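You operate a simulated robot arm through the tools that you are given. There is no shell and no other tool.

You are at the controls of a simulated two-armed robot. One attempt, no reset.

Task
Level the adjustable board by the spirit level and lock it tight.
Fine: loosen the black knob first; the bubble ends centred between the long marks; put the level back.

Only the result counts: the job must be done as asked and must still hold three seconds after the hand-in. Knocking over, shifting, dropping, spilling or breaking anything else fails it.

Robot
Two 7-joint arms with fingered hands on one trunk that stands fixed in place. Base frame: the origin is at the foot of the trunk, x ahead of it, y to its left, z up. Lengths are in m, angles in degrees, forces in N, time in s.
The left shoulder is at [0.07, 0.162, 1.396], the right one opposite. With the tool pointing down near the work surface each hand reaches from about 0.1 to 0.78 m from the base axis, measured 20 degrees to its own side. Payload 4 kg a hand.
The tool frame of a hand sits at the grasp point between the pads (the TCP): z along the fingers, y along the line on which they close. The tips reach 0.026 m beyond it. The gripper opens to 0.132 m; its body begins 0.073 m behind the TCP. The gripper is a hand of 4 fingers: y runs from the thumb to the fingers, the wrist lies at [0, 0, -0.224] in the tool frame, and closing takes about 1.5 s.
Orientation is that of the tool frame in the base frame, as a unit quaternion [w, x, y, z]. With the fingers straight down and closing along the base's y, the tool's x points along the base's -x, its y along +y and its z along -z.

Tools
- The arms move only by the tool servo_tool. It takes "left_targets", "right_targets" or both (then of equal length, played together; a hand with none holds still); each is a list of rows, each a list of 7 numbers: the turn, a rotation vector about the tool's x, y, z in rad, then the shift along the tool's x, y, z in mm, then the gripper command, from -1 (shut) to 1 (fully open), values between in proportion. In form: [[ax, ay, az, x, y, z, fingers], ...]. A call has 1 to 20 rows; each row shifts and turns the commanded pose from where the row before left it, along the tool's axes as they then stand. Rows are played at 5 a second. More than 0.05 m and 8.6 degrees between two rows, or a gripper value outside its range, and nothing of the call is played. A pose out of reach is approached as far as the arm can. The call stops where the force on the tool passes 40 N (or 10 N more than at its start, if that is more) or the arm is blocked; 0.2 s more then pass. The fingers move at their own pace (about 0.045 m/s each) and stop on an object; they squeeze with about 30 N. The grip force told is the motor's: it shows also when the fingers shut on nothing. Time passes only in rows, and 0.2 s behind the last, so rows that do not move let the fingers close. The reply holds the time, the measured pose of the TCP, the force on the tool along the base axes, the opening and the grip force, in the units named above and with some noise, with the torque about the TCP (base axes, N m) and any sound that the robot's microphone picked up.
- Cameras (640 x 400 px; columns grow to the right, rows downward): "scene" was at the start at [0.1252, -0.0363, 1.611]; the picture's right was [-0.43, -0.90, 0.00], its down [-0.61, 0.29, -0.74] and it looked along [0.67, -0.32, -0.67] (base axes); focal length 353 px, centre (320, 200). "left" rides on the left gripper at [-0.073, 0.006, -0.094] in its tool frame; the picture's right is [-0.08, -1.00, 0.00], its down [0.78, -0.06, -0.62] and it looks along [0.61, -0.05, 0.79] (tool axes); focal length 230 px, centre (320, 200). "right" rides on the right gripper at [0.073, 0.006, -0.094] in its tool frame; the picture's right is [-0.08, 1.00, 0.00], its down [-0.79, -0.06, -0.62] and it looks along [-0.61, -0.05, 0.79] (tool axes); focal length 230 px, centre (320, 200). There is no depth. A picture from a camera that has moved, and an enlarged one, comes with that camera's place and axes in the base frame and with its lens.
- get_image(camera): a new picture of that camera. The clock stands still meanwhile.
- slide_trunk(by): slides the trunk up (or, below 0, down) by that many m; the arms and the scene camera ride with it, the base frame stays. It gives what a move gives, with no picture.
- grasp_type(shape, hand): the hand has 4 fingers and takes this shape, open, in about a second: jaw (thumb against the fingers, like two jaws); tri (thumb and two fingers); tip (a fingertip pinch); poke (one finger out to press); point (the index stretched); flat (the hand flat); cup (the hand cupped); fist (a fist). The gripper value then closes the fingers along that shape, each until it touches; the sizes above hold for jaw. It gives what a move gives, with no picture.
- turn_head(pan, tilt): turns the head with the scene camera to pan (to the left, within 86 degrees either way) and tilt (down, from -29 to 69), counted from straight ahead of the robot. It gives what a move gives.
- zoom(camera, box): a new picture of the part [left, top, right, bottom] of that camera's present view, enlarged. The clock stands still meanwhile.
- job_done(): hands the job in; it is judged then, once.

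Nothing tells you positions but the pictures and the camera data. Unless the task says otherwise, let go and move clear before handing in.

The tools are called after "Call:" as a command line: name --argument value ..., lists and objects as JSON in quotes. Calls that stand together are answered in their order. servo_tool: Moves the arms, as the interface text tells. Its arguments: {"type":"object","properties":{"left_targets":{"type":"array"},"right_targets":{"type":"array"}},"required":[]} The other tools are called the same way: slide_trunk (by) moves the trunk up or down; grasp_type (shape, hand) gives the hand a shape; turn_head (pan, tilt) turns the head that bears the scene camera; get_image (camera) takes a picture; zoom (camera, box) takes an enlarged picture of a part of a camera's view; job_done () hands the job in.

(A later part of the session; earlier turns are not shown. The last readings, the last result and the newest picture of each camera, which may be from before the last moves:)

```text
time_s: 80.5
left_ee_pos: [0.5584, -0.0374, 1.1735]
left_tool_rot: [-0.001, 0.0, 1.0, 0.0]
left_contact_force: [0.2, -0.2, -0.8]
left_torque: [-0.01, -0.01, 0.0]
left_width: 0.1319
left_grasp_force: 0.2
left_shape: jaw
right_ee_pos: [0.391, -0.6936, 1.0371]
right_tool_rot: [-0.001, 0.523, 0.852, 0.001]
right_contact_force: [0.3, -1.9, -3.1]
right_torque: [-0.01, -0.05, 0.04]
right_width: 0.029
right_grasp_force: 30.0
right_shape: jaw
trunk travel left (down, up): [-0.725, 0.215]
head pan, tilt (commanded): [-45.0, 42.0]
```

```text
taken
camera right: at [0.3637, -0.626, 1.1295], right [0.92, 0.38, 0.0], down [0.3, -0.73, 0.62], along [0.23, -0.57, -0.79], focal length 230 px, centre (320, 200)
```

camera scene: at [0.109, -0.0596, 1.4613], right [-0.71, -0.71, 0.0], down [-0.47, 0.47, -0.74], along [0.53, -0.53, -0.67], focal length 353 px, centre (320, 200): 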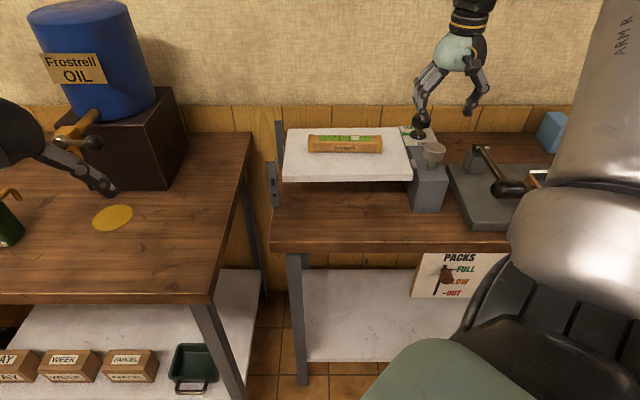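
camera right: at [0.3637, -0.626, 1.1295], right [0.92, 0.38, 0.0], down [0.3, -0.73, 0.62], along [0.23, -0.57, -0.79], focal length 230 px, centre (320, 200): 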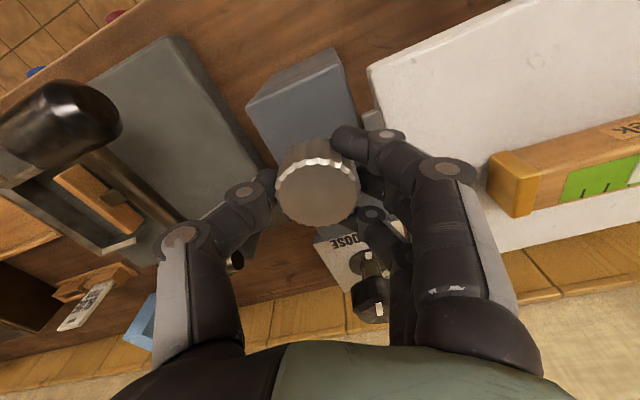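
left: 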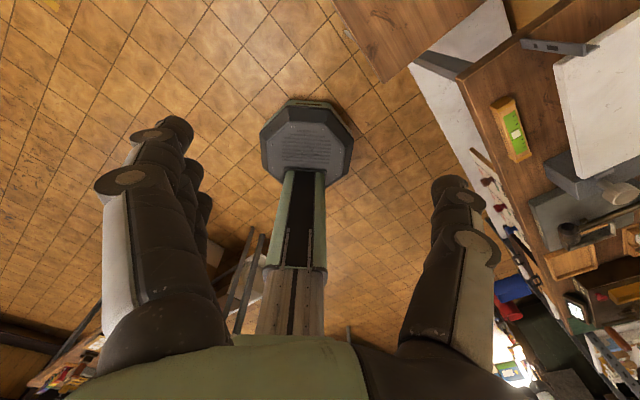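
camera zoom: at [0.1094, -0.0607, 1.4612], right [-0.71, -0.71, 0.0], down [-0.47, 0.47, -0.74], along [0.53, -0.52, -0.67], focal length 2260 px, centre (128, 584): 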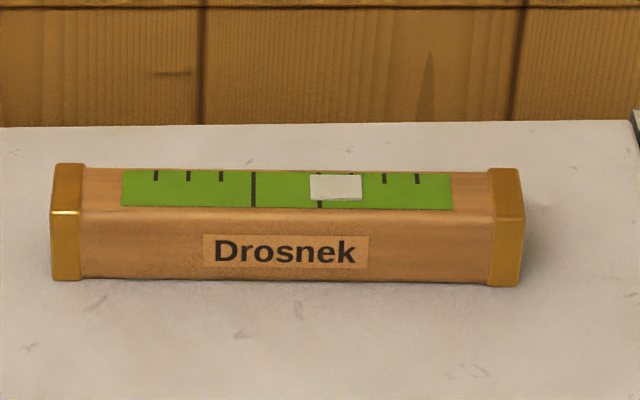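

Clockwise is right: 0.32 rad moved the bubble about 17 px of the 67. I continue with about half of what remains.

Call:
servo_tool --right_targets '[[0, 0, 0.08, 0, 0, 0.4, -1], [0, 0, 0.08, 0, 0, 0.2, -1], [0, 0, 0.08, 0, 0, 0.2, -1], [0, 0, 0.08, 0, 0, 0.2, -1], [0, 0, 0.08, 0, 0, 0.2, -1], [0, 0, 0.08, 0, 0, 0.2, -1]]'

Call:
zoom --camera "scene" --box '[300, 115, 400, 165]'

Call:
get_image --camera "right"

```text
time_s: 81.9
left_ee_pos: [0.5566, -0.0389, 1.1748]
left_tool_rot: [-0.001, 0.0, 1.0, 0.0]
left_contact_force: [-0.2, -0.9, -0.2]
left_torque: [0.01, -0.02, -0.02]
left_width: 0.1319
left_grasp_force: 0.0
left_shape: jaw
right_ee_pos: [0.39, -0.6946, 1.0369]
right_tool_rot: [0.0, 0.712, 0.702, 0.0]
right_contact_force: [-0.3, -8.0, 7.0]
right_torque: [-0.14, 0.0, 0.05]
right_width: 0.0289
right_grasp_force: 30.2
right_shape: jaw
trunk travel left (down, up): [-0.725, 0.215]
head pan, tilt (commanded): [-45.0, 42.0]
```

```text
6.40 times, centred on (350, 140) of scene
camera zoom: at [0.1081, -0.0604, 1.4615], right [-0.71, -0.71, 0.0], down [-0.47, 0.47, -0.74], along [0.53, -0.53, -0.67], focal length 2260 px, centre (128, 584)
```

zoom: 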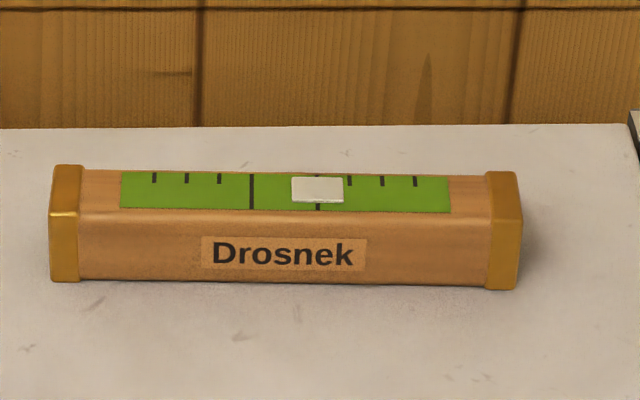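

```text
taken
camera right: at [0.3973, -0.6211, 1.1289], right [1.0, -0.09, 0.0], down [-0.07, -0.78, 0.62], along [-0.05, -0.61, -0.79], focal length 230 px, centre (320, 200)
```

right: 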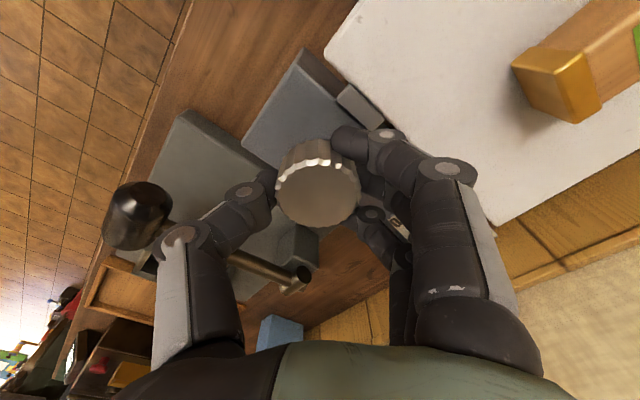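

The bubble offset is down to about 33 px. I relieve the side load slightly and continue.

Call:
servo_tool --right_targets '[[0, 0, 0, -1.5, 0, -1.2, -1], [0, 0, 0.08, 0, 0, 0, -1], [0, 0, 0.08, 0, 0, 0, -1], [0, 0, 0.08, 0, 0, 0, -1], [0, 0, 0.08, 0, 0, 0, -1]]'

Call:
zoom --camera "scene" --box '[300, 115, 400, 165]'

Call:
get_image --camera "right"

```text
time_s: 83.1
left_ee_pos: [0.5569, -0.0385, 1.174]
left_tool_rot: [0.0, 0.0, 1.0, 0.0]
left_contact_force: [0.7, 0.1, -0.3]
left_torque: [0.02, 0.0, -0.02]
left_width: 0.1319
left_grasp_force: 0.1
left_shape: jaw
right_ee_pos: [0.3893, -0.6947, 1.0359]
right_tool_rot: [-0.001, 0.813, 0.582, 0.0]
right_contact_force: [-1.8, -1.3, -2.7]
right_torque: [-0.01, -0.01, 0.08]
right_width: 0.0291
right_grasp_force: 30.1
right_shape: jaw
trunk travel left (down, up): [-0.725, 0.215]
head pan, tilt (commanded): [-45.0, 42.0]
```

```text
6.40 times, centred on (350, 140) of scene
camera zoom: at [0.1087, -0.0603, 1.4613], right [-0.71, -0.71, 0.0], down [-0.47, 0.47, -0.74], along [0.53, -0.53, -0.67], focal length 2260 px, centre (128, 584)
```

zoom: 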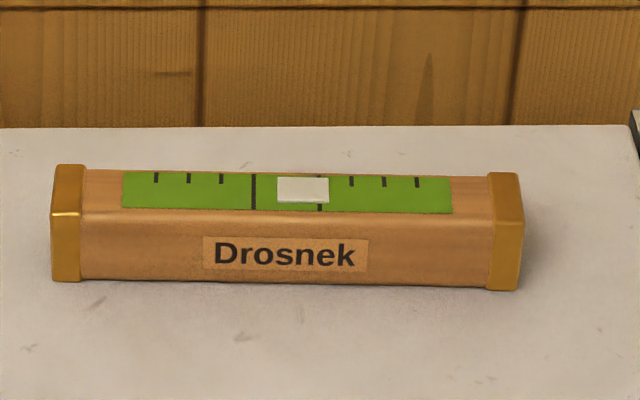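

```text
taken
camera right: at [0.4197, -0.6275, 1.1294], right [0.92, -0.4, 0.0], down [-0.31, -0.72, 0.62], along [-0.25, -0.56, -0.79], focal length 230 px, centre (320, 200)
```

right: 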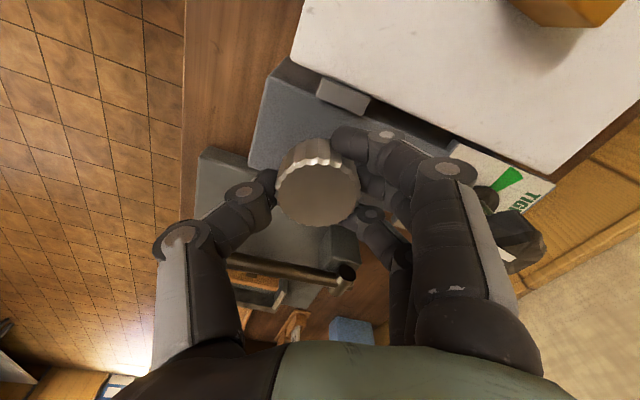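

Offset now 17 px at about 50 px/rad. About 0.33 rad more.

Call:
servo_tool --right_targets '[[0, 0, 0.08, 0, 0, 0, -1], [0, 0, 0.08, 0, 0, 0, -1], [0, 0, 0.08, 0, 0, 0, -1], [0, 0, 0.06, 0, 0, 0, -1], [0, 0, 0, 0, 0, 0, -1]]'

Call:
zoom --camera "scene" --box '[310, 120, 390, 160]'

```text
time_s: 84.3
left_ee_pos: [0.5575, -0.0385, 1.1748]
left_tool_rot: [0.0, 0.0, 1.0, 0.0]
left_contact_force: [0.1, 0.0, -0.8]
left_torque: [-0.01, 0.01, 0.01]
left_width: 0.1318
left_grasp_force: 0.0
left_shape: jaw
right_ee_pos: [0.3894, -0.6945, 1.0371]
right_tool_rot: [-0.001, 0.891, 0.453, -0.001]
right_contact_force: [-2.9, 2.8, -8.3]
right_torque: [0.03, -0.02, 0.04]
right_width: 0.0287
right_grasp_force: 29.6
right_shape: jaw
trunk travel left (down, up): [-0.725, 0.215]
head pan, tilt (commanded): [-45.0, 42.0]
```

```text
8.00 times, centred on (350, 140) of scene
camera zoom: at [0.109, -0.0603, 1.4612], right [-0.71, -0.71, 0.0], down [-0.47, 0.47, -0.74], along [0.53, -0.53, -0.67], focal length 2825 px, centre (80, 680)
```

zoom: 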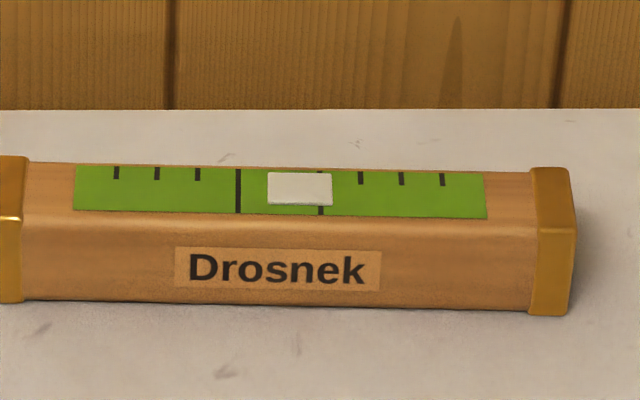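

The bubble didn't move this time, so the fingers slipped. I'll open, go back to a middle wrist angle and regrip.

Call:
servo_tool --right_targets '[[0, 0, 0, 0, 0, 0, -0.3], [0, 0, 0, 0, 0, 0, 0], [0, 0, 0, 0, 0, 0, 0.1], [0, 0, 0, 0, 0, -15, 0.1], [0, 0, 0, 0, 0, -30, 0.1]]'

Call:
zoom --camera "scene" --box '[310, 120, 390, 160]'

Call:
get_image --camera "right"

Call:
zoom --camera "scene" --box '[380, 100, 460, 160]'

```text
time_s: 85.5
left_ee_pos: [0.5582, -0.0366, 1.1751]
left_tool_rot: [-0.001, 0.0, 1.0, -0.001]
left_contact_force: [0.6, -0.1, -0.3]
left_torque: [-0.03, 0.01, 0.0]
left_width: 0.1318
left_grasp_force: 0.0
left_shape: jaw
right_ee_pos: [0.3898, -0.6947, 1.0834]
right_tool_rot: [0.0, 0.891, 0.454, 0.0]
right_contact_force: [0.5, 0.6, -0.5]
right_torque: [-0.04, 0.01, 0.03]
right_width: 0.0717
right_grasp_force: 0.0
right_shape: jaw
trunk travel left (down, up): [-0.725, 0.215]
head pan, tilt (commanded): [-45.0, 42.0]
```

```text
8.00 times, centred on (350, 140) of scene
camera zoom: at [0.1088, -0.0579, 1.4614], right [-0.71, -0.71, 0.0], down [-0.47, 0.47, -0.74], along [0.53, -0.53, -0.67], focal length 2825 px, centre (80, 680)
```

zoom: 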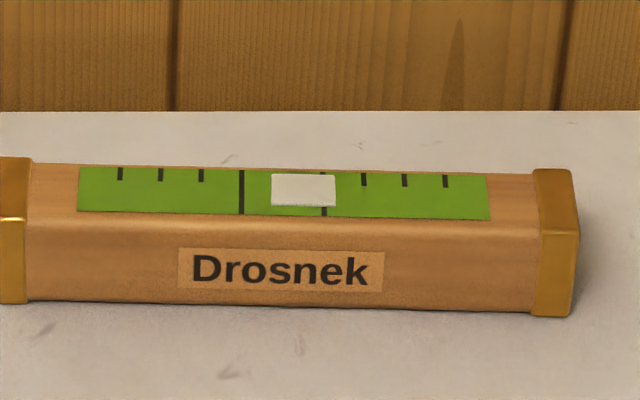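

```text
taken
camera right: at [0.4385, -0.6378, 1.1766], right [0.76, -0.65, 0.0], down [-0.51, -0.6, 0.62], along [-0.4, -0.47, -0.79], focal length 230 px, centre (320, 200)
```

right: 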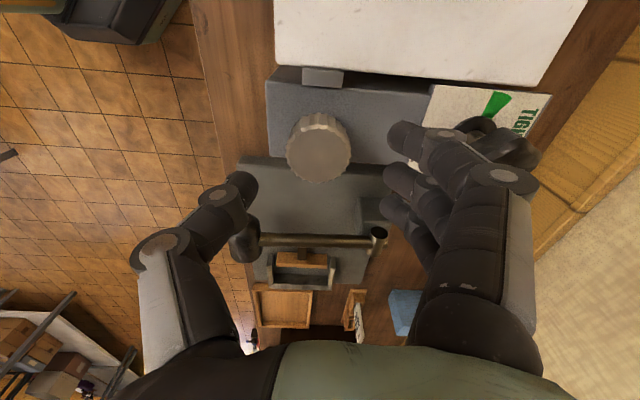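

```text
6.67 times, centred on (420, 130) of scene
camera zoom: at [0.1088, -0.0579, 1.4614], right [-0.71, -0.71, 0.0], down [-0.47, 0.47, -0.74], along [0.53, -0.53, -0.67], focal length 2354 px, centre (-347, 667)
```

zoom: 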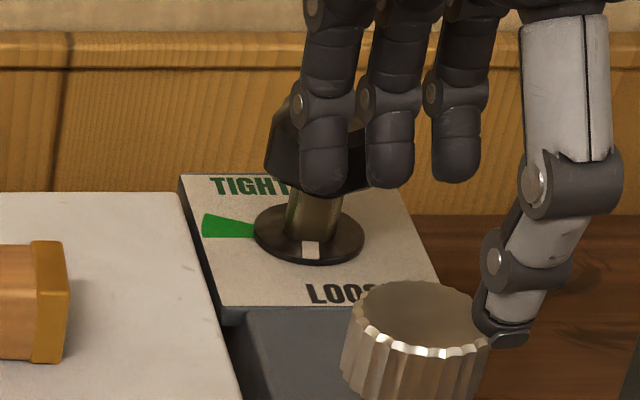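

Offset is 21 px at this zoom (8×). I turn back and regrip the knob.

Call:
servo_tool --right_targets '[[0, 0, -0.1414, 0, 0, 0, 0.1], [0, 0, -0.1414, 0, 0, 0, 0.1], [0, 0, -0.1414, 0, 0, 0, 0.1], [0, 0, -0.1414, 0, 0, 0, 0.1], [0, 0, -0.1414, 0, 0, 0, 0.1], [0, 0, -0.1414, 0, 0, 0, 0.1], [0, 0, -0.1414, 0, 0, 0, 0.1], [0, 0, -0.1414, 0, 0, 0, 0.1], [0, 0, -0.1414, 0, 0, 0, 0.1], [0, 0, -0.1414, 0, 0, 0, 0.1], [0, 0, 0, 0, 0, 25, 0.1], [0, 0, 0, 0, 0, 24, 0.1], [0, 0, 0, 0, 0, 0, -0.2], [0, 0, 0, 0, 0, 0, -1], [0, 0, 0, 0, 0, 0, -1], [0, 0, 0, 0, 0, 0, -1], [0, 0, 0, 0, 0, 0, -1]]'

Call:
get_image --camera "right"

Call:
zoom --camera "scene" --box '[310, 120, 390, 160]'

```text
time_s: 89.1
left_ee_pos: [0.5585, -0.0374, 1.1748]
left_tool_rot: [0.0, 0.0, 1.0, 0.0]
left_contact_force: [-0.1, 0.6, 0.0]
left_torque: [0.02, -0.02, -0.02]
left_width: 0.1318
left_grasp_force: 0.0
left_shape: jaw
right_ee_pos: [0.3898, -0.6937, 1.034]
right_tool_rot: [0.0, 0.383, 0.924, 0.0]
right_contact_force: [0.7, 0.6, -2.1]
right_torque: [0.03, -0.03, 0.02]
right_width: 0.029
right_grasp_force: 29.6
right_shape: jaw
trunk travel left (down, up): [-0.725, 0.215]
head pan, tilt (commanded): [-45.0, 42.0]
```

```text
taken
camera right: at [0.3438, -0.6397, 1.1269], right [0.76, 0.65, 0.0], down [0.51, -0.6, 0.62], along [0.4, -0.47, -0.79], focal length 230 px, centre (320, 200)
```

right: 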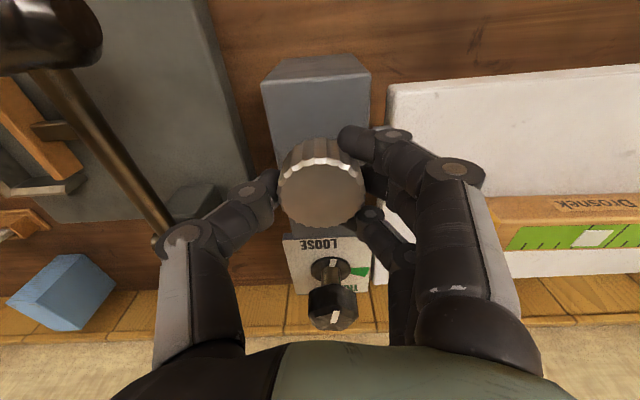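

```text
8.00 times, centred on (350, 140) of scene
camera zoom: at [0.1092, -0.0597, 1.4613], right [-0.71, -0.71, 0.0], down [-0.47, 0.47, -0.74], along [0.53, -0.53, -0.67], focal length 2825 px, centre (80, 680)
```

zoom: 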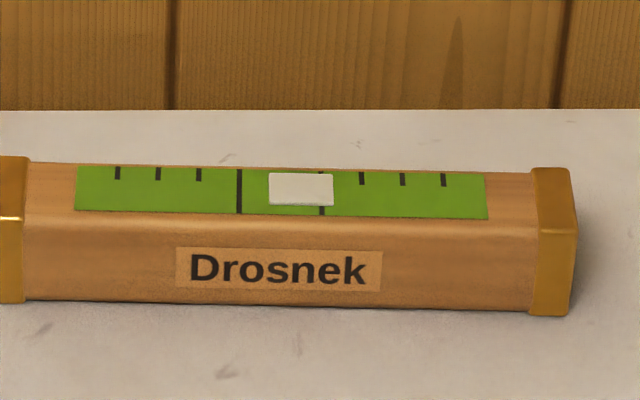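

Call:
servo_tool --right_targets '[[0, 0, 0.08, 0, 0, 0, -1], [0, 0, 0.08, 0, 0, 0, -1], [0, 0, 0.08, 0, 0, 0, -1], [0, 0, 0.08, 0, 0, 0, -1]]'

Call:
zoom --camera "scene" --box '[310, 120, 390, 160]'

```text
time_s: 90.1
left_ee_pos: [0.5564, -0.0363, 1.175]
left_tool_rot: [-0.001, 0.0, 1.0, 0.0]
left_contact_force: [-0.5, 0.1, 0.1]
left_torque: [-0.02, 0.01, 0.0]
left_width: 0.1317
left_grasp_force: 0.0
left_shape: jaw
right_ee_pos: [0.3907, -0.6952, 1.0352]
right_tool_rot: [0.0, 0.526, 0.85, 0.0]
right_contact_force: [0.5, -3.8, 4.5]
right_torque: [-0.02, -0.06, 0.09]
right_width: 0.0287
right_grasp_force: 30.1
right_shape: jaw
trunk travel left (down, up): [-0.725, 0.215]
head pan, tilt (commanded): [-45.0, 42.0]
```

```text
8.00 times, centred on (350, 140) of scene
camera zoom: at [0.1087, -0.0597, 1.4614], right [-0.71, -0.71, 0.0], down [-0.47, 0.47, -0.74], along [0.53, -0.53, -0.67], focal length 2825 px, centre (80, 680)
```

zoom: 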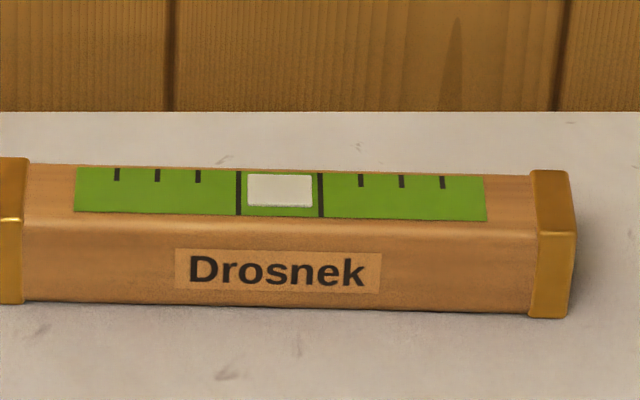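

The bubble is centred. I release the silver knob gently and check that it stays.

Call:
servo_tool --right_targets '[[0, 0, 0, 0, 0, 0, -0.45], [0, 0, 0, 0, 0, 0, -0.3], [0, 0, 0, 0, 0, 0, 0], [0, 0, 0, 0, 0, 0, 0.1], [0, 0, 0, 0, 0, -15, 0.1], [0, 0, 0, 0, 0, -35, 0.1], [0, 0, 0, 0, 0, -45, 0.1]]'

Call:
zoom --camera "scene" --box '[310, 120, 390, 160]'

Call:
get_image --camera "right"

```text
time_s: 91.7
left_ee_pos: [0.5577, -0.0364, 1.175]
left_tool_rot: [0.001, 0.0, 1.0, -0.002]
left_contact_force: [0.7, -0.2, -0.4]
left_torque: [0.02, 0.03, 0.0]
left_width: 0.1321
left_grasp_force: 0.0
left_shape: jaw
right_ee_pos: [0.3928, -0.6946, 1.1271]
right_tool_rot: [0.0, 0.525, 0.851, 0.0]
right_contact_force: [1.3, -0.1, 0.2]
right_torque: [0.0, 0.02, 0.01]
right_width: 0.0717
right_grasp_force: 0.0
right_shape: jaw
trunk travel left (down, up): [-0.725, 0.215]
head pan, tilt (commanded): [-45.0, 42.0]
```

```text
8.00 times, centred on (350, 140) of scene
camera zoom: at [0.1089, -0.0578, 1.4613], right [-0.71, -0.71, 0.0], down [-0.47, 0.47, -0.74], along [0.53, -0.53, -0.67], focal length 2825 px, centre (80, 680)
```

zoom: 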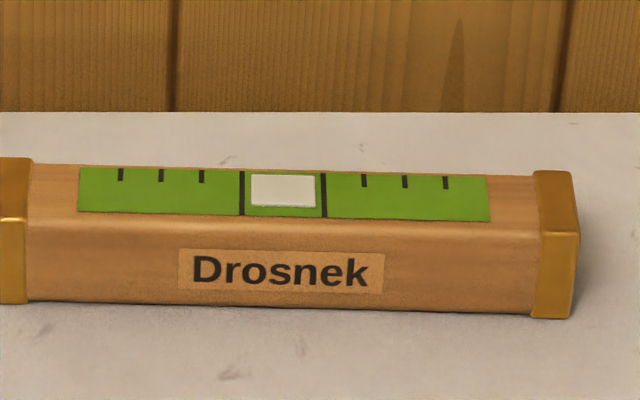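

```text
taken
camera right: at [0.3663, -0.6267, 1.2203], right [0.93, 0.38, 0.0], down [0.3, -0.73, 0.62], along [0.23, -0.57, -0.79], focal length 230 px, centre (320, 200)
```

right: 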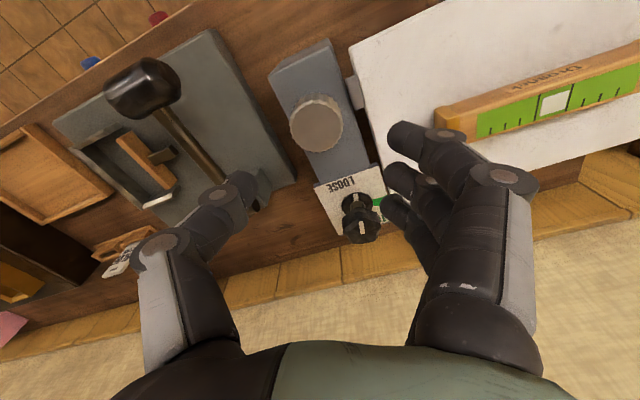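

The bubble stays centred after release. Now I move to the black knob to tighten it, starting with the wrist turned as when I left it.

Call:
servo_tool --right_targets '[[0, 0, 0, -41.2, 13.2, 0, 0.2], [0, 0, 0, -41.2, 13.2, 0, 0.2], [0, 0, 0, -41.2, 13.2, 0, 0.2], [0, 0, -0.1364, 0, 0, 0, 0.2], [0, 0, -0.1364, 0, 0, 0, 0.2], [0, 0, -0.1364, 0, 0, 0, 0.2], [0, 0, -0.1364, 0, 0, 0, 0.2], [0, 0, -0.1364, 0, 0, 0, 0.2], [0, 0, -0.1364, 0, 0, 0, 0.2], [0, 0, -0.1364, 0, 0, 0, 0.2], [0, 0, -0.1364, 0, 0, 0, 0.2], [0, 0, -0.1364, 0, 0, 0, 0.2], [0, 0, -0.1364, 0, 0, 0, 0.2], [0, 0, -0.1364, 0, 0, 0, 0.2], [0, 0, -0.1364, 0, 0, 0, 0.2], [0, 0, -0.1364, 0, 0, 0, 0.2], [0, 0, -0.1364, 0, 0, 0, 0.2]]'

Call:
get_image --camera "right"

Call:
zoom --camera "scene" --box '[310, 70, 470, 170]'

```text
time_s: 95.3
left_ee_pos: [0.558, -0.0387, 1.1741]
left_tool_rot: [-0.001, 0.001, 1.0, -0.001]
left_contact_force: [0.3, -0.3, 0.5]
left_torque: [-0.03, -0.03, -0.01]
left_width: 0.1319
left_grasp_force: 0.0
left_shape: jaw
right_ee_pos: [0.4801, -0.7887, 1.1271]
right_tool_rot: [0.0, -0.392, 0.92, 0.0]
right_contact_force: [-0.2, 0.0, -0.1]
right_torque: [0.02, 0.02, 0.01]
right_width: 0.0789
right_grasp_force: 0.0
right_shape: jaw
trunk travel left (down, up): [-0.725, 0.215]
head pan, tilt (commanded): [-45.0, 42.0]
```

```text
taken
camera right: at [0.4271, -0.8366, 1.2203], right [-0.67, 0.75, 0.0], down [0.59, 0.52, 0.62], along [0.46, 0.41, -0.79], focal length 230 px, centre (320, 200)
```

right: 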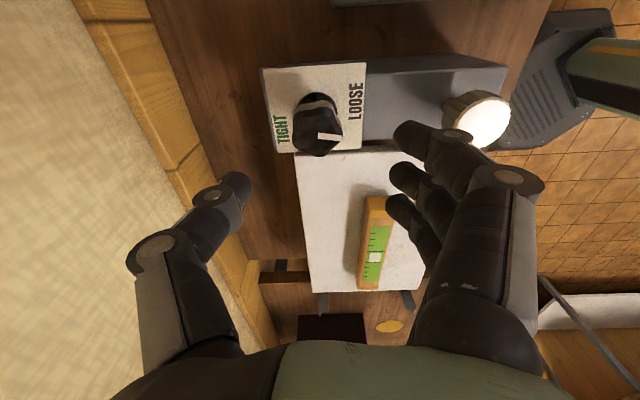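

```text
4.00 times, centred on (390, 120) of scene
camera zoom: at [0.1091, -0.0598, 1.4613], right [-0.71, -0.71, 0.0], down [-0.47, 0.47, -0.74], along [0.53, -0.53, -0.67], focal length 1412 px, centre (40, 520)
```

zoom: 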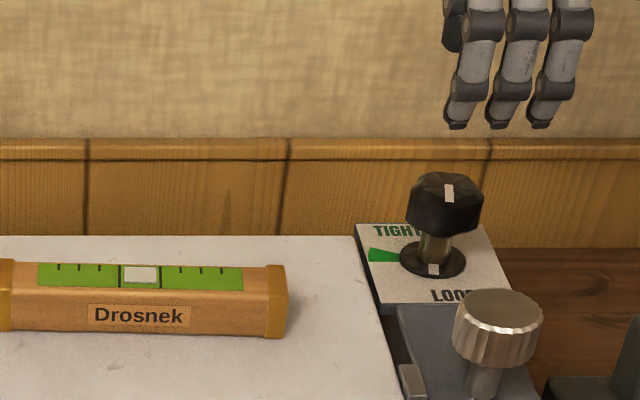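

Call:
zoom --camera "right" --box '[255, 50, 385, 170]'

```text
3.33 times, centred on (320, 110) of right
camera zoom: at [0.4271, -0.8366, 1.2203], right [-0.67, 0.75, 0.0], down [0.59, 0.52, 0.62], along [0.46, 0.41, -0.79], focal length 767 px, centre (320, 500)
```

zoom: 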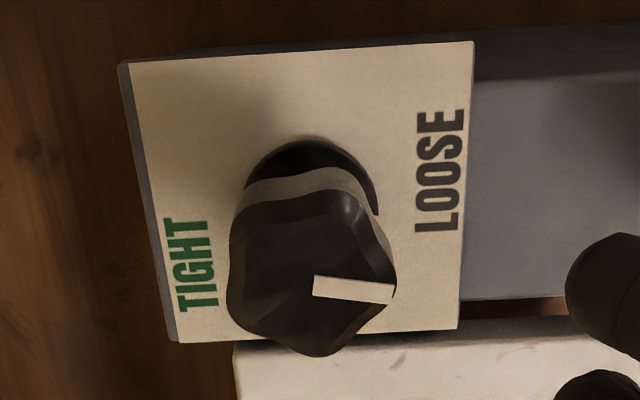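

Call:
servo_tool --right_targets '[[0, 0, 0, -2.5, -1.8, 30, 0.2], [0, 0, 0, 0, 0, 35, 0.2], [0, 0, 0, 0, 0, 20, 0.2], [0, 0, 0, 0, 0, 11, 0.2], [0, 0, 0, 0, 0, 0, 0.2]]'

Call:
get_image --camera "right"

Call:
zoom --camera "scene" --box '[310, 70, 470, 170]'

```text
time_s: 96.5
left_ee_pos: [0.5568, -0.0374, 1.1748]
left_tool_rot: [-0.001, 0.001, 1.0, 0.0]
left_contact_force: [-0.2, 0.5, 0.7]
left_torque: [-0.03, -0.03, -0.01]
left_width: 0.1316
left_grasp_force: 0.1
left_shape: jaw
right_ee_pos: [0.4832, -0.7886, 1.0313]
right_tool_rot: [0.0, -0.392, 0.92, 0.0]
right_contact_force: [0.4, 0.0, -0.1]
right_torque: [-0.01, -0.02, 0.03]
right_width: 0.0789
right_grasp_force: 0.0
right_shape: jaw
trunk travel left (down, up): [-0.725, 0.215]
head pan, tilt (commanded): [-45.0, 42.0]
```

```text
taken
camera right: at [0.4296, -0.8364, 1.1244], right [-0.66, 0.75, 0.0], down [0.59, 0.52, 0.62], along [0.46, 0.41, -0.79], focal length 230 px, centre (320, 200)
```

right: 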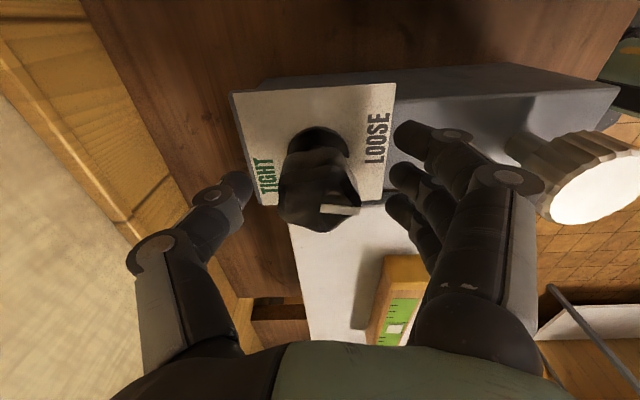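

```text
4.00 times, centred on (390, 120) of scene
camera zoom: at [0.109, -0.0597, 1.4613], right [-0.71, -0.71, 0.0], down [-0.47, 0.47, -0.74], along [0.53, -0.53, -0.67], focal length 1412 px, centre (40, 520)
```

zoom: 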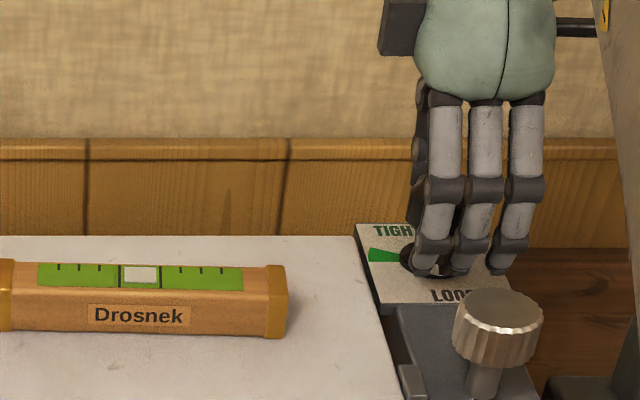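

Position matches where I let go earlier. Gripping and turning clockwise now.

Call:
servo_tool --right_targets '[[0, 0, 0, 0, 0, 0, -0.2], [0, 0, 0, 0, 0, 0, -1], [0, 0, 0, 0, 0, 0, -1], [0, 0, 0, 0, 0, 0, -1], [0, 0, 0, 0, 0, 0, -1], [0, 0, 0.1, 0, 0, 0, -1], [0, 0, 0.1, 0, 0, 0, -1], [0, 0, 0.1, 0, 0, 0, -1], [0, 0, 0.1, 0, 0, 0, -1], [0, 0, 0.1, 0, 0, 0, -1]]'

Call:
get_image --camera "right"

Call:
zoom --camera "scene" --box '[310, 70, 470, 170]'

```text
time_s: 98.7
left_ee_pos: [0.5572, -0.0381, 1.1747]
left_tool_rot: [0.0, 0.0, 1.0, 0.0]
left_contact_force: [-0.7, 0.3, 0.3]
left_torque: [0.0, 0.0, 0.0]
left_width: 0.132
left_grasp_force: 0.1
left_shape: jaw
right_ee_pos: [0.4843, -0.7867, 1.0316]
right_tool_rot: [0.0, -0.151, 0.988, 0.001]
right_contact_force: [-0.3, -0.7, -0.6]
right_torque: [0.03, 0.04, 0.17]
right_width: 0.0316
right_grasp_force: 29.8
right_shape: jaw
trunk travel left (down, up): [-0.725, 0.215]
head pan, tilt (commanded): [-45.0, 42.0]
```

```text
taken
camera right: at [0.4137, -0.8036, 1.1246], right [-0.22, 0.97, 0.0], down [0.77, 0.18, 0.62], along [0.6, 0.14, -0.79], focal length 230 px, centre (320, 200)
```

right: 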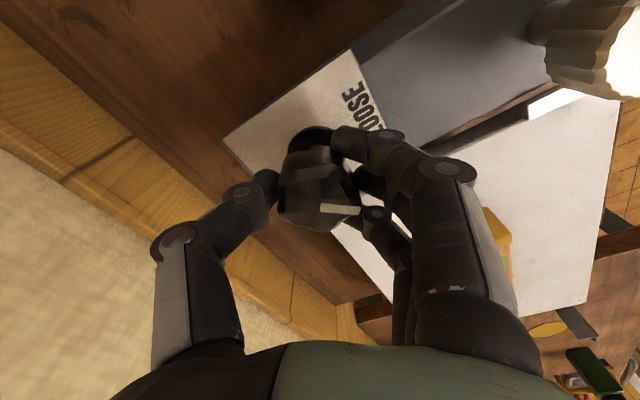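

```text
4.00 times, centred on (390, 120) of scene
camera zoom: at [0.1091, -0.0601, 1.4613], right [-0.71, -0.71, 0.0], down [-0.47, 0.47, -0.74], along [0.53, -0.53, -0.67], focal length 1412 px, centre (40, 520)
```

zoom: 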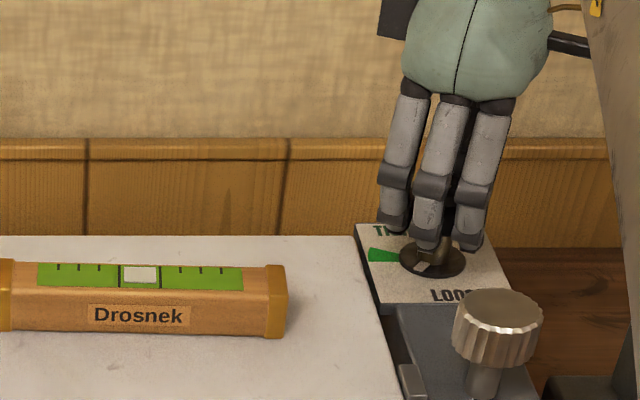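

Turning well with little side force. Continuing.

Call:
servo_tool --right_targets '[[0, 0, 0.1, 0, 0, 0, -1], [0, 0, 0.1, 0, 0, 0, -1], [0, 0, 0.1, 0, 0, 0, -1], [0, 0, 0.1, 0, 0, 0, -1], [0, 0, 0.1, 0, 0, 0, -1], [0, 0, 0.1, 0, 0, 0, -1], [0, 0, 0.1, 0, 0, 0, -1], [0, 0, 0.1, 0, 0, 0, -1], [0, 0, 0.1, 0, 0, 0, -1]]'

Call:
get_image --camera "right"

Call:
zoom --camera "scene" --box '[310, 70, 470, 170]'

```text
time_s: 100.7
left_ee_pos: [0.5586, -0.0371, 1.1732]
left_tool_rot: [-0.001, 0.0, 1.0, 0.0]
left_contact_force: [-0.7, 0.3, 1.3]
left_torque: [0.0, 0.01, -0.01]
left_width: 0.1319
left_grasp_force: 0.0
left_shape: jaw
right_ee_pos: [0.4851, -0.7875, 1.0321]
right_tool_rot: [0.0, 0.294, 0.956, 0.0]
right_contact_force: [4.4, -0.3, -2.3]
right_torque: [0.08, -0.09, 0.16]
right_width: 0.0315
right_grasp_force: 29.9
right_shape: jaw
trunk travel left (down, up): [-0.725, 0.215]
head pan, tilt (commanded): [-45.0, 42.0]
```

```text
taken
camera right: at [0.4288, -0.7417, 1.1246], right [0.62, 0.78, 0.0], down [0.62, -0.49, 0.62], along [0.48, -0.38, -0.79], focal length 230 px, centre (320, 200)
```

right: 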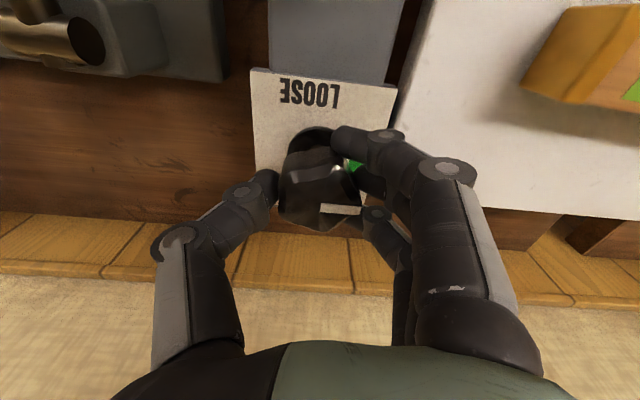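

```text
4.00 times, centred on (390, 120) of scene
camera zoom: at [0.1104, -0.06, 1.4612], right [-0.71, -0.71, 0.0], down [-0.47, 0.47, -0.74], along [0.52, -0.53, -0.67], focal length 1412 px, centre (40, 520)
```

zoom: 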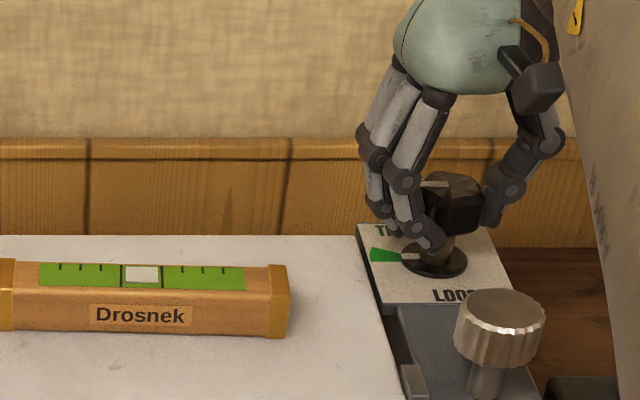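

Call:
servo_tool --right_targets '[[0, 0, 0.08, 0, 0, 0, -1], [0, 0, 0.08, 0, 0, 0, -1], [0, 0, 0, 0, 0, 0, -1]]'

Call:
zoom --camera "right" --box '[230, 60, 420, 250]'

Call:
zoom --camera "scene" --box '[380, 100, 440, 140]'

Call:
zoom --camera "scene" --box '[310, 120, 390, 160]'

```text
time_s: 101.5
left_ee_pos: [0.5589, -0.0374, 1.1744]
left_tool_rot: [0.0, 0.0, 1.0, 0.0]
left_contact_force: [0.4, 0.8, -0.6]
left_torque: [0.0, 0.0, -0.02]
left_width: 0.1321
left_grasp_force: 0.1
left_shape: jaw
right_ee_pos: [0.4852, -0.7879, 1.0315]
right_tool_rot: [-0.001, 0.369, 0.929, 0.0]
right_contact_force: [7.1, -0.2, -2.3]
right_torque: [0.03, -0.15, 0.07]
right_width: 0.0313
right_grasp_force: 29.8
right_shape: jaw
trunk travel left (down, up): [-0.725, 0.215]
head pan, tilt (commanded): [-45.0, 42.0]
```

```text
2.11 times, centred on (325, 155) of right
camera zoom: at [0.4369, -0.7335, 1.1247], right [0.74, 0.67, 0.0], down [0.53, -0.58, 0.62], along [0.41, -0.46, -0.79], focal length 484 px, centre (310, 295)
```

zoom: 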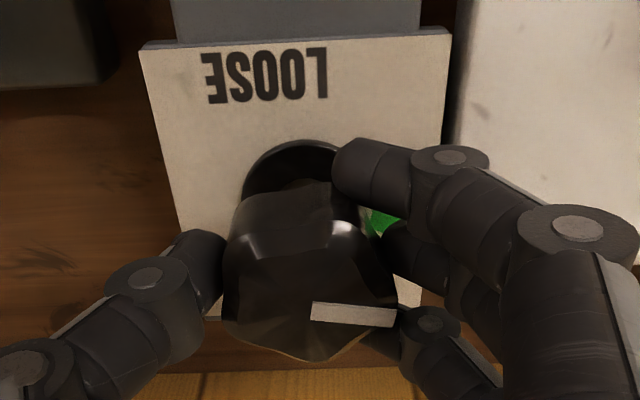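

```text
10.00 times, centred on (410, 120) of scene
camera zoom: at [0.1108, -0.0601, 1.4612], right [-0.71, -0.71, 0.0], down [-0.47, 0.47, -0.74], along [0.52, -0.53, -0.67], focal length 3531 px, centre (-580, 1000)
```

zoom: 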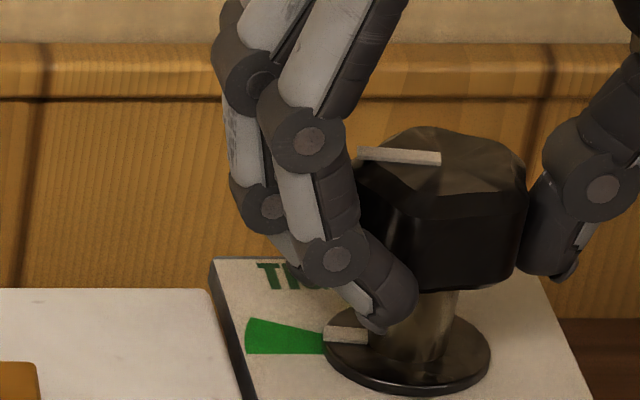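

```text
8.00 times, centred on (350, 140) of scene
camera zoom: at [0.1108, -0.0601, 1.4612], right [-0.71, -0.71, 0.0], down [-0.47, 0.47, -0.74], along [0.52, -0.53, -0.67], focal length 2825 px, centre (80, 680)
```

zoom: 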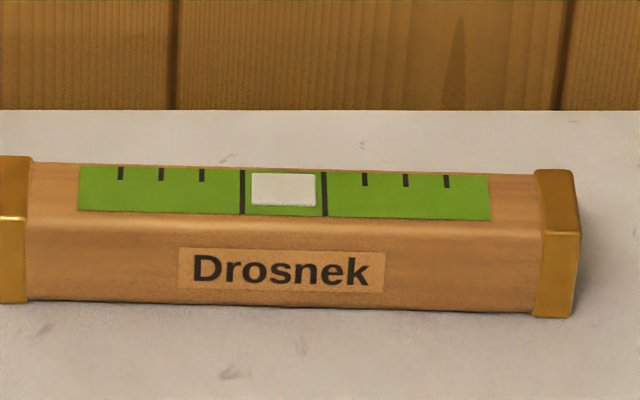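

The pointer is in the green and the bubble is still centred. I turn a little further to feel for a firm stop.

Call:
servo_tool --right_targets '[[0, 0, 0.05, 0, 1.0, 0, -1], [0, 0, 0.05, 0, 0.5, 0, -1], [0, 0, 0.03, 0, 0, 0, -1], [0, 0, 0, 0, 0, 0, -1]]'

Call:
zoom --camera "scene" --box '[380, 100, 440, 140]'

Call:
zoom --camera "right" --box '[230, 60, 420, 250]'

Call:
zoom --camera "scene" --box '[310, 120, 390, 160]'

```text
time_s: 102.5
left_ee_pos: [0.559, -0.0385, 1.1737]
left_tool_rot: [0.0, 0.0, 1.0, 0.0]
left_contact_force: [-0.2, -0.3, 0.8]
left_torque: [-0.01, -0.01, 0.0]
left_width: 0.1317
left_grasp_force: 0.1
left_shape: jaw
right_ee_pos: [0.4836, -0.788, 1.0315]
right_tool_rot: [0.0, 0.428, 0.904, 0.001]
right_contact_force: [3.4, -3.2, -1.0]
right_torque: [-0.03, -0.09, 0.09]
right_width: 0.0314
right_grasp_force: 29.9
right_shape: jaw
trunk travel left (down, up): [-0.725, 0.215]
head pan, tilt (commanded): [-45.0, 42.0]
```

```text
10.00 times, centred on (410, 120) of scene
camera zoom: at [0.1098, -0.0606, 1.4612], right [-0.71, -0.71, 0.0], down [-0.47, 0.47, -0.74], along [0.52, -0.53, -0.67], focal length 3531 px, centre (-580, 1000)
```

zoom: 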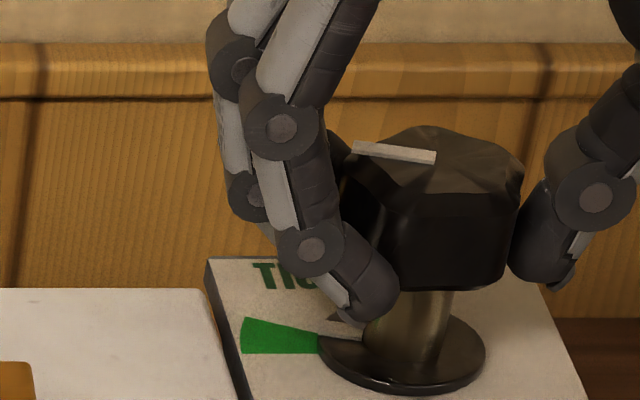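

```text
2.11 times, centred on (325, 155) of right
camera zoom: at [0.4446, -0.7274, 1.1246], right [0.82, 0.57, 0.0], down [0.45, -0.65, 0.62], along [0.35, -0.51, -0.79], focal length 484 px, centre (310, 295)
```

zoom: 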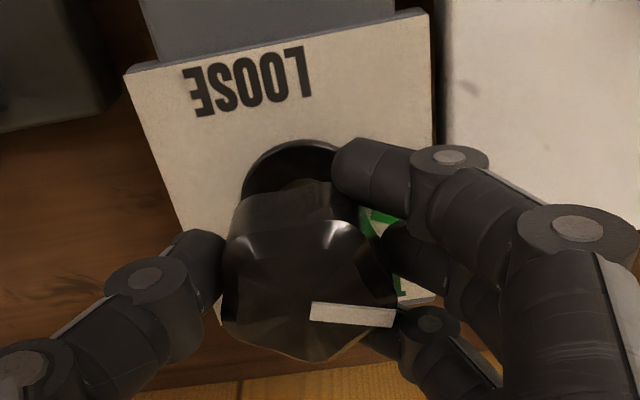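

```text
8.00 times, centred on (350, 140) of scene
camera zoom: at [0.1098, -0.0606, 1.4612], right [-0.71, -0.71, 0.0], down [-0.47, 0.47, -0.74], along [0.52, -0.53, -0.67], focal length 2825 px, centre (80, 680)
```

zoom: 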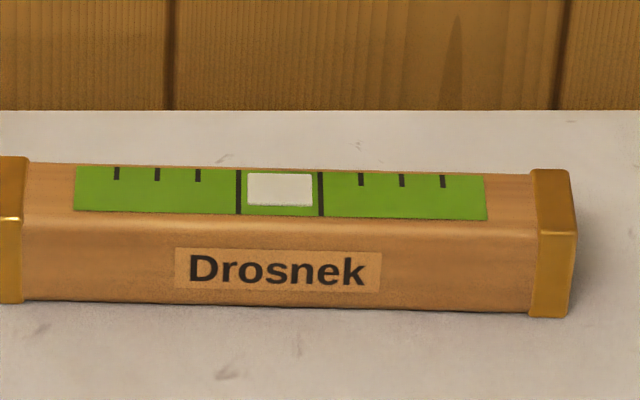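

No hard stop yet; the knob keeps following the hand. I release and look where the pointer stands relative to the green field.

Call:
servo_tool --right_targets '[[0, 0, 0, 0, 0, 0, -0.4], [0, 0, 0, 0, 0, 0, -0.2], [0, 0, 0, 0, 0, 0, 0.1], [0, 0, 0, 0, 0, 0, 0.3], [0, 0, 0, 0, 0, -20, 0.3], [0, 0, 0, 0, 0, -40, 0.3], [0, 0, 0, 0, 0, -40, 0.3]]'

Call:
zoom --camera "right" --box '[255, 60, 385, 180]'

Call:
zoom --camera "scene" --box '[380, 100, 440, 140]'

Call:
zoom --camera "scene" --box '[310, 120, 390, 160]'

```text
time_s: 104.1
left_ee_pos: [0.5572, -0.0376, 1.1738]
left_tool_rot: [0.0, 0.0, 1.0, 0.001]
left_contact_force: [-0.2, 0.6, 0.1]
left_torque: [-0.02, -0.02, 0.04]
left_width: 0.1318
left_grasp_force: 0.0
left_shape: jaw
right_ee_pos: [0.4854, -0.7852, 1.133]
right_tool_rot: [0.0, 0.428, 0.904, 0.0]
right_contact_force: [0.1, -0.2, 0.0]
right_torque: [0.01, -0.01, -0.01]
right_width: 0.0853
right_grasp_force: 0.1
right_shape: jaw
trunk travel left (down, up): [-0.725, 0.215]
head pan, tilt (commanded): [-45.0, 42.0]
```

```text
3.33 times, centred on (320, 120) of right
camera zoom: at [0.4451, -0.7252, 1.2261], right [0.82, 0.57, 0.0], down [0.45, -0.65, 0.62], along [0.35, -0.51, -0.79], focal length 767 px, centre (320, 467)
```

zoom: 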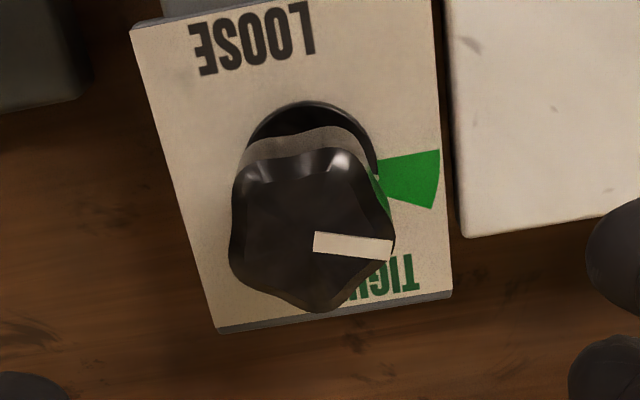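

```text
10.00 times, centred on (410, 120) of scene
camera zoom: at [0.1086, -0.0591, 1.4613], right [-0.71, -0.71, 0.0], down [-0.47, 0.47, -0.74], along [0.53, -0.53, -0.67], focal length 3531 px, centre (-580, 1000)
```

zoom: 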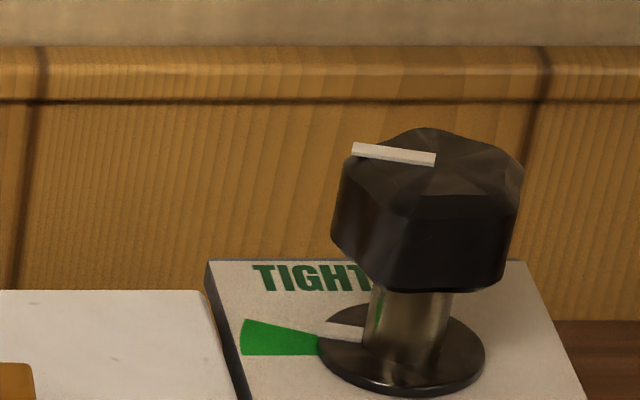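

```text
8.00 times, centred on (350, 140) of scene
camera zoom: at [0.1086, -0.0591, 1.4613], right [-0.71, -0.71, 0.0], down [-0.47, 0.47, -0.74], along [0.53, -0.53, -0.67], focal length 2825 px, centre (80, 680)
```

zoom: 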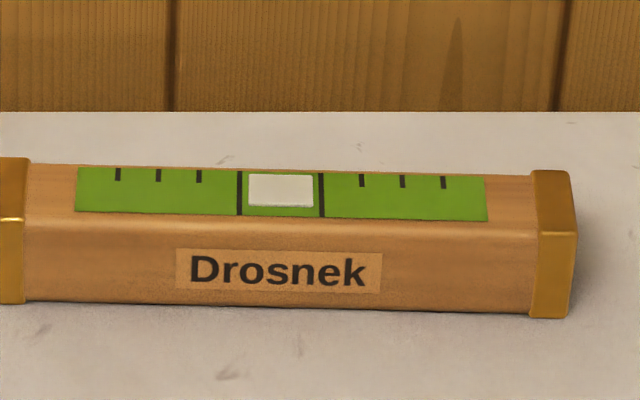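

Call:
zoom --camera "scene" --box '[400, 125, 432, 143]'

Call:
get_image --camera "right"

```text
16.00 times, centred on (416, 134) of scene
camera zoom: at [0.1086, -0.0591, 1.4613], right [-0.71, -0.71, 0.0], down [-0.47, 0.47, -0.74], along [0.53, -0.53, -0.67], focal length 5650 px, centre (-1216, 1256)
```

zoom: 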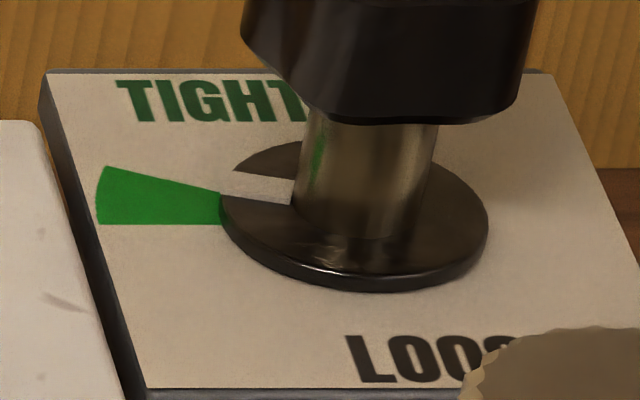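

```text
taken
camera right: at [0.4451, -0.7252, 1.2261], right [0.82, 0.57, 0.0], down [0.45, -0.65, 0.62], along [0.35, -0.51, -0.79], focal length 230 px, centre (320, 200)
```

right: 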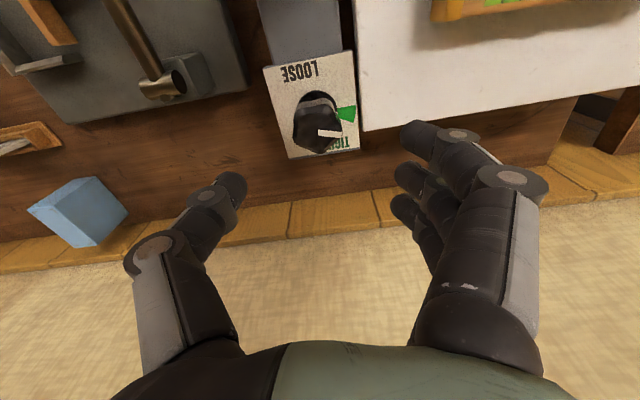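

The pointer has gone slightly past the green field. I regrip and turn it back a little so it stands inside the green, as it did at the start.

Call:
servo_tool --right_targets '[[0, 0, 0, 0, 0, 40, 0.3], [0, 0, 0, 0, 0, 40, 0.3], [0, 0, 0, 0, 0, 20, 0.2], [0, 0, 0, 0, 0, 0, -0.2], [0, 0, 0, 0, 0, 0, -1], [0, 0, 0, 0, 0, 0, -1], [0, 0, 0, 0, 0, 0, -1], [0, 0, 0, 0, 0, 0, -1], [0, 0, -0.07, 0, 0, 0, -1], [0, 0, -0.07, 0, 0, 0, -1], [0, 0, -0.07, 0, 0, 0, -1], [0, 0, 0, 0, 0, 0, -1]]'

Call:
zoom --camera "scene" --box '[400, 125, 432, 143]'

Call:
zoom --camera "right" --box '[230, 60, 420, 250]'

```text
time_s: 106.7
left_ee_pos: [0.5584, -0.0375, 1.1751]
left_tool_rot: [0.0, 0.0, 1.0, 0.0]
left_contact_force: [-0.1, 0.3, -0.2]
left_torque: [0.01, 0.01, -0.01]
left_width: 0.132
left_grasp_force: 0.1
left_shape: jaw
right_ee_pos: [0.4851, -0.7852, 1.0317]
right_tool_rot: [0.0, 0.33, 0.944, 0.0]
right_contact_force: [-0.7, 1.9, -1.6]
right_torque: [0.05, 0.01, -0.1]
right_width: 0.0313
right_grasp_force: 30.0
right_shape: jaw
trunk travel left (down, up): [-0.725, 0.215]
head pan, tilt (commanded): [-45.0, 42.0]
```

```text
16.00 times, centred on (416, 134) of scene
camera zoom: at [0.1092, -0.0596, 1.4613], right [-0.71, -0.71, 0.0], down [-0.47, 0.47, -0.74], along [0.53, -0.53, -0.67], focal length 5650 px, centre (-1216, 1256)
```

zoom: 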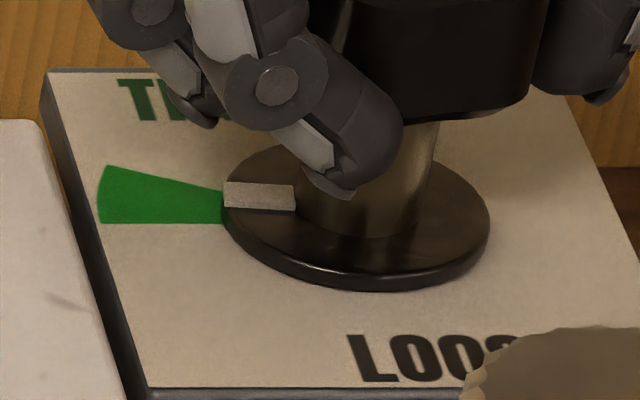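

```text
2.11 times, centred on (325, 155) of right
camera zoom: at [0.433, -0.7355, 1.1243], right [0.68, 0.73, 0.0], down [0.58, -0.54, 0.62], along [0.45, -0.42, -0.79], focal length 484 px, centre (310, 295)
```

zoom: 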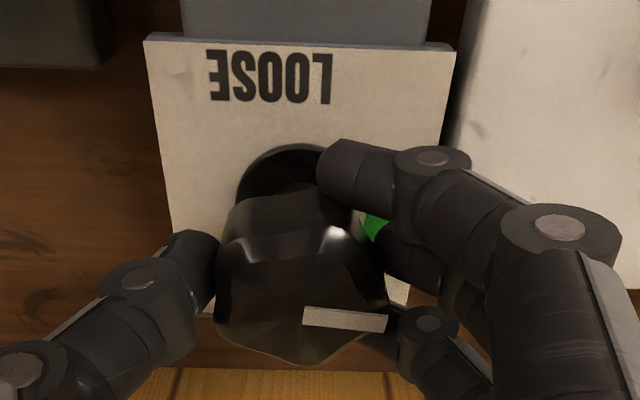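

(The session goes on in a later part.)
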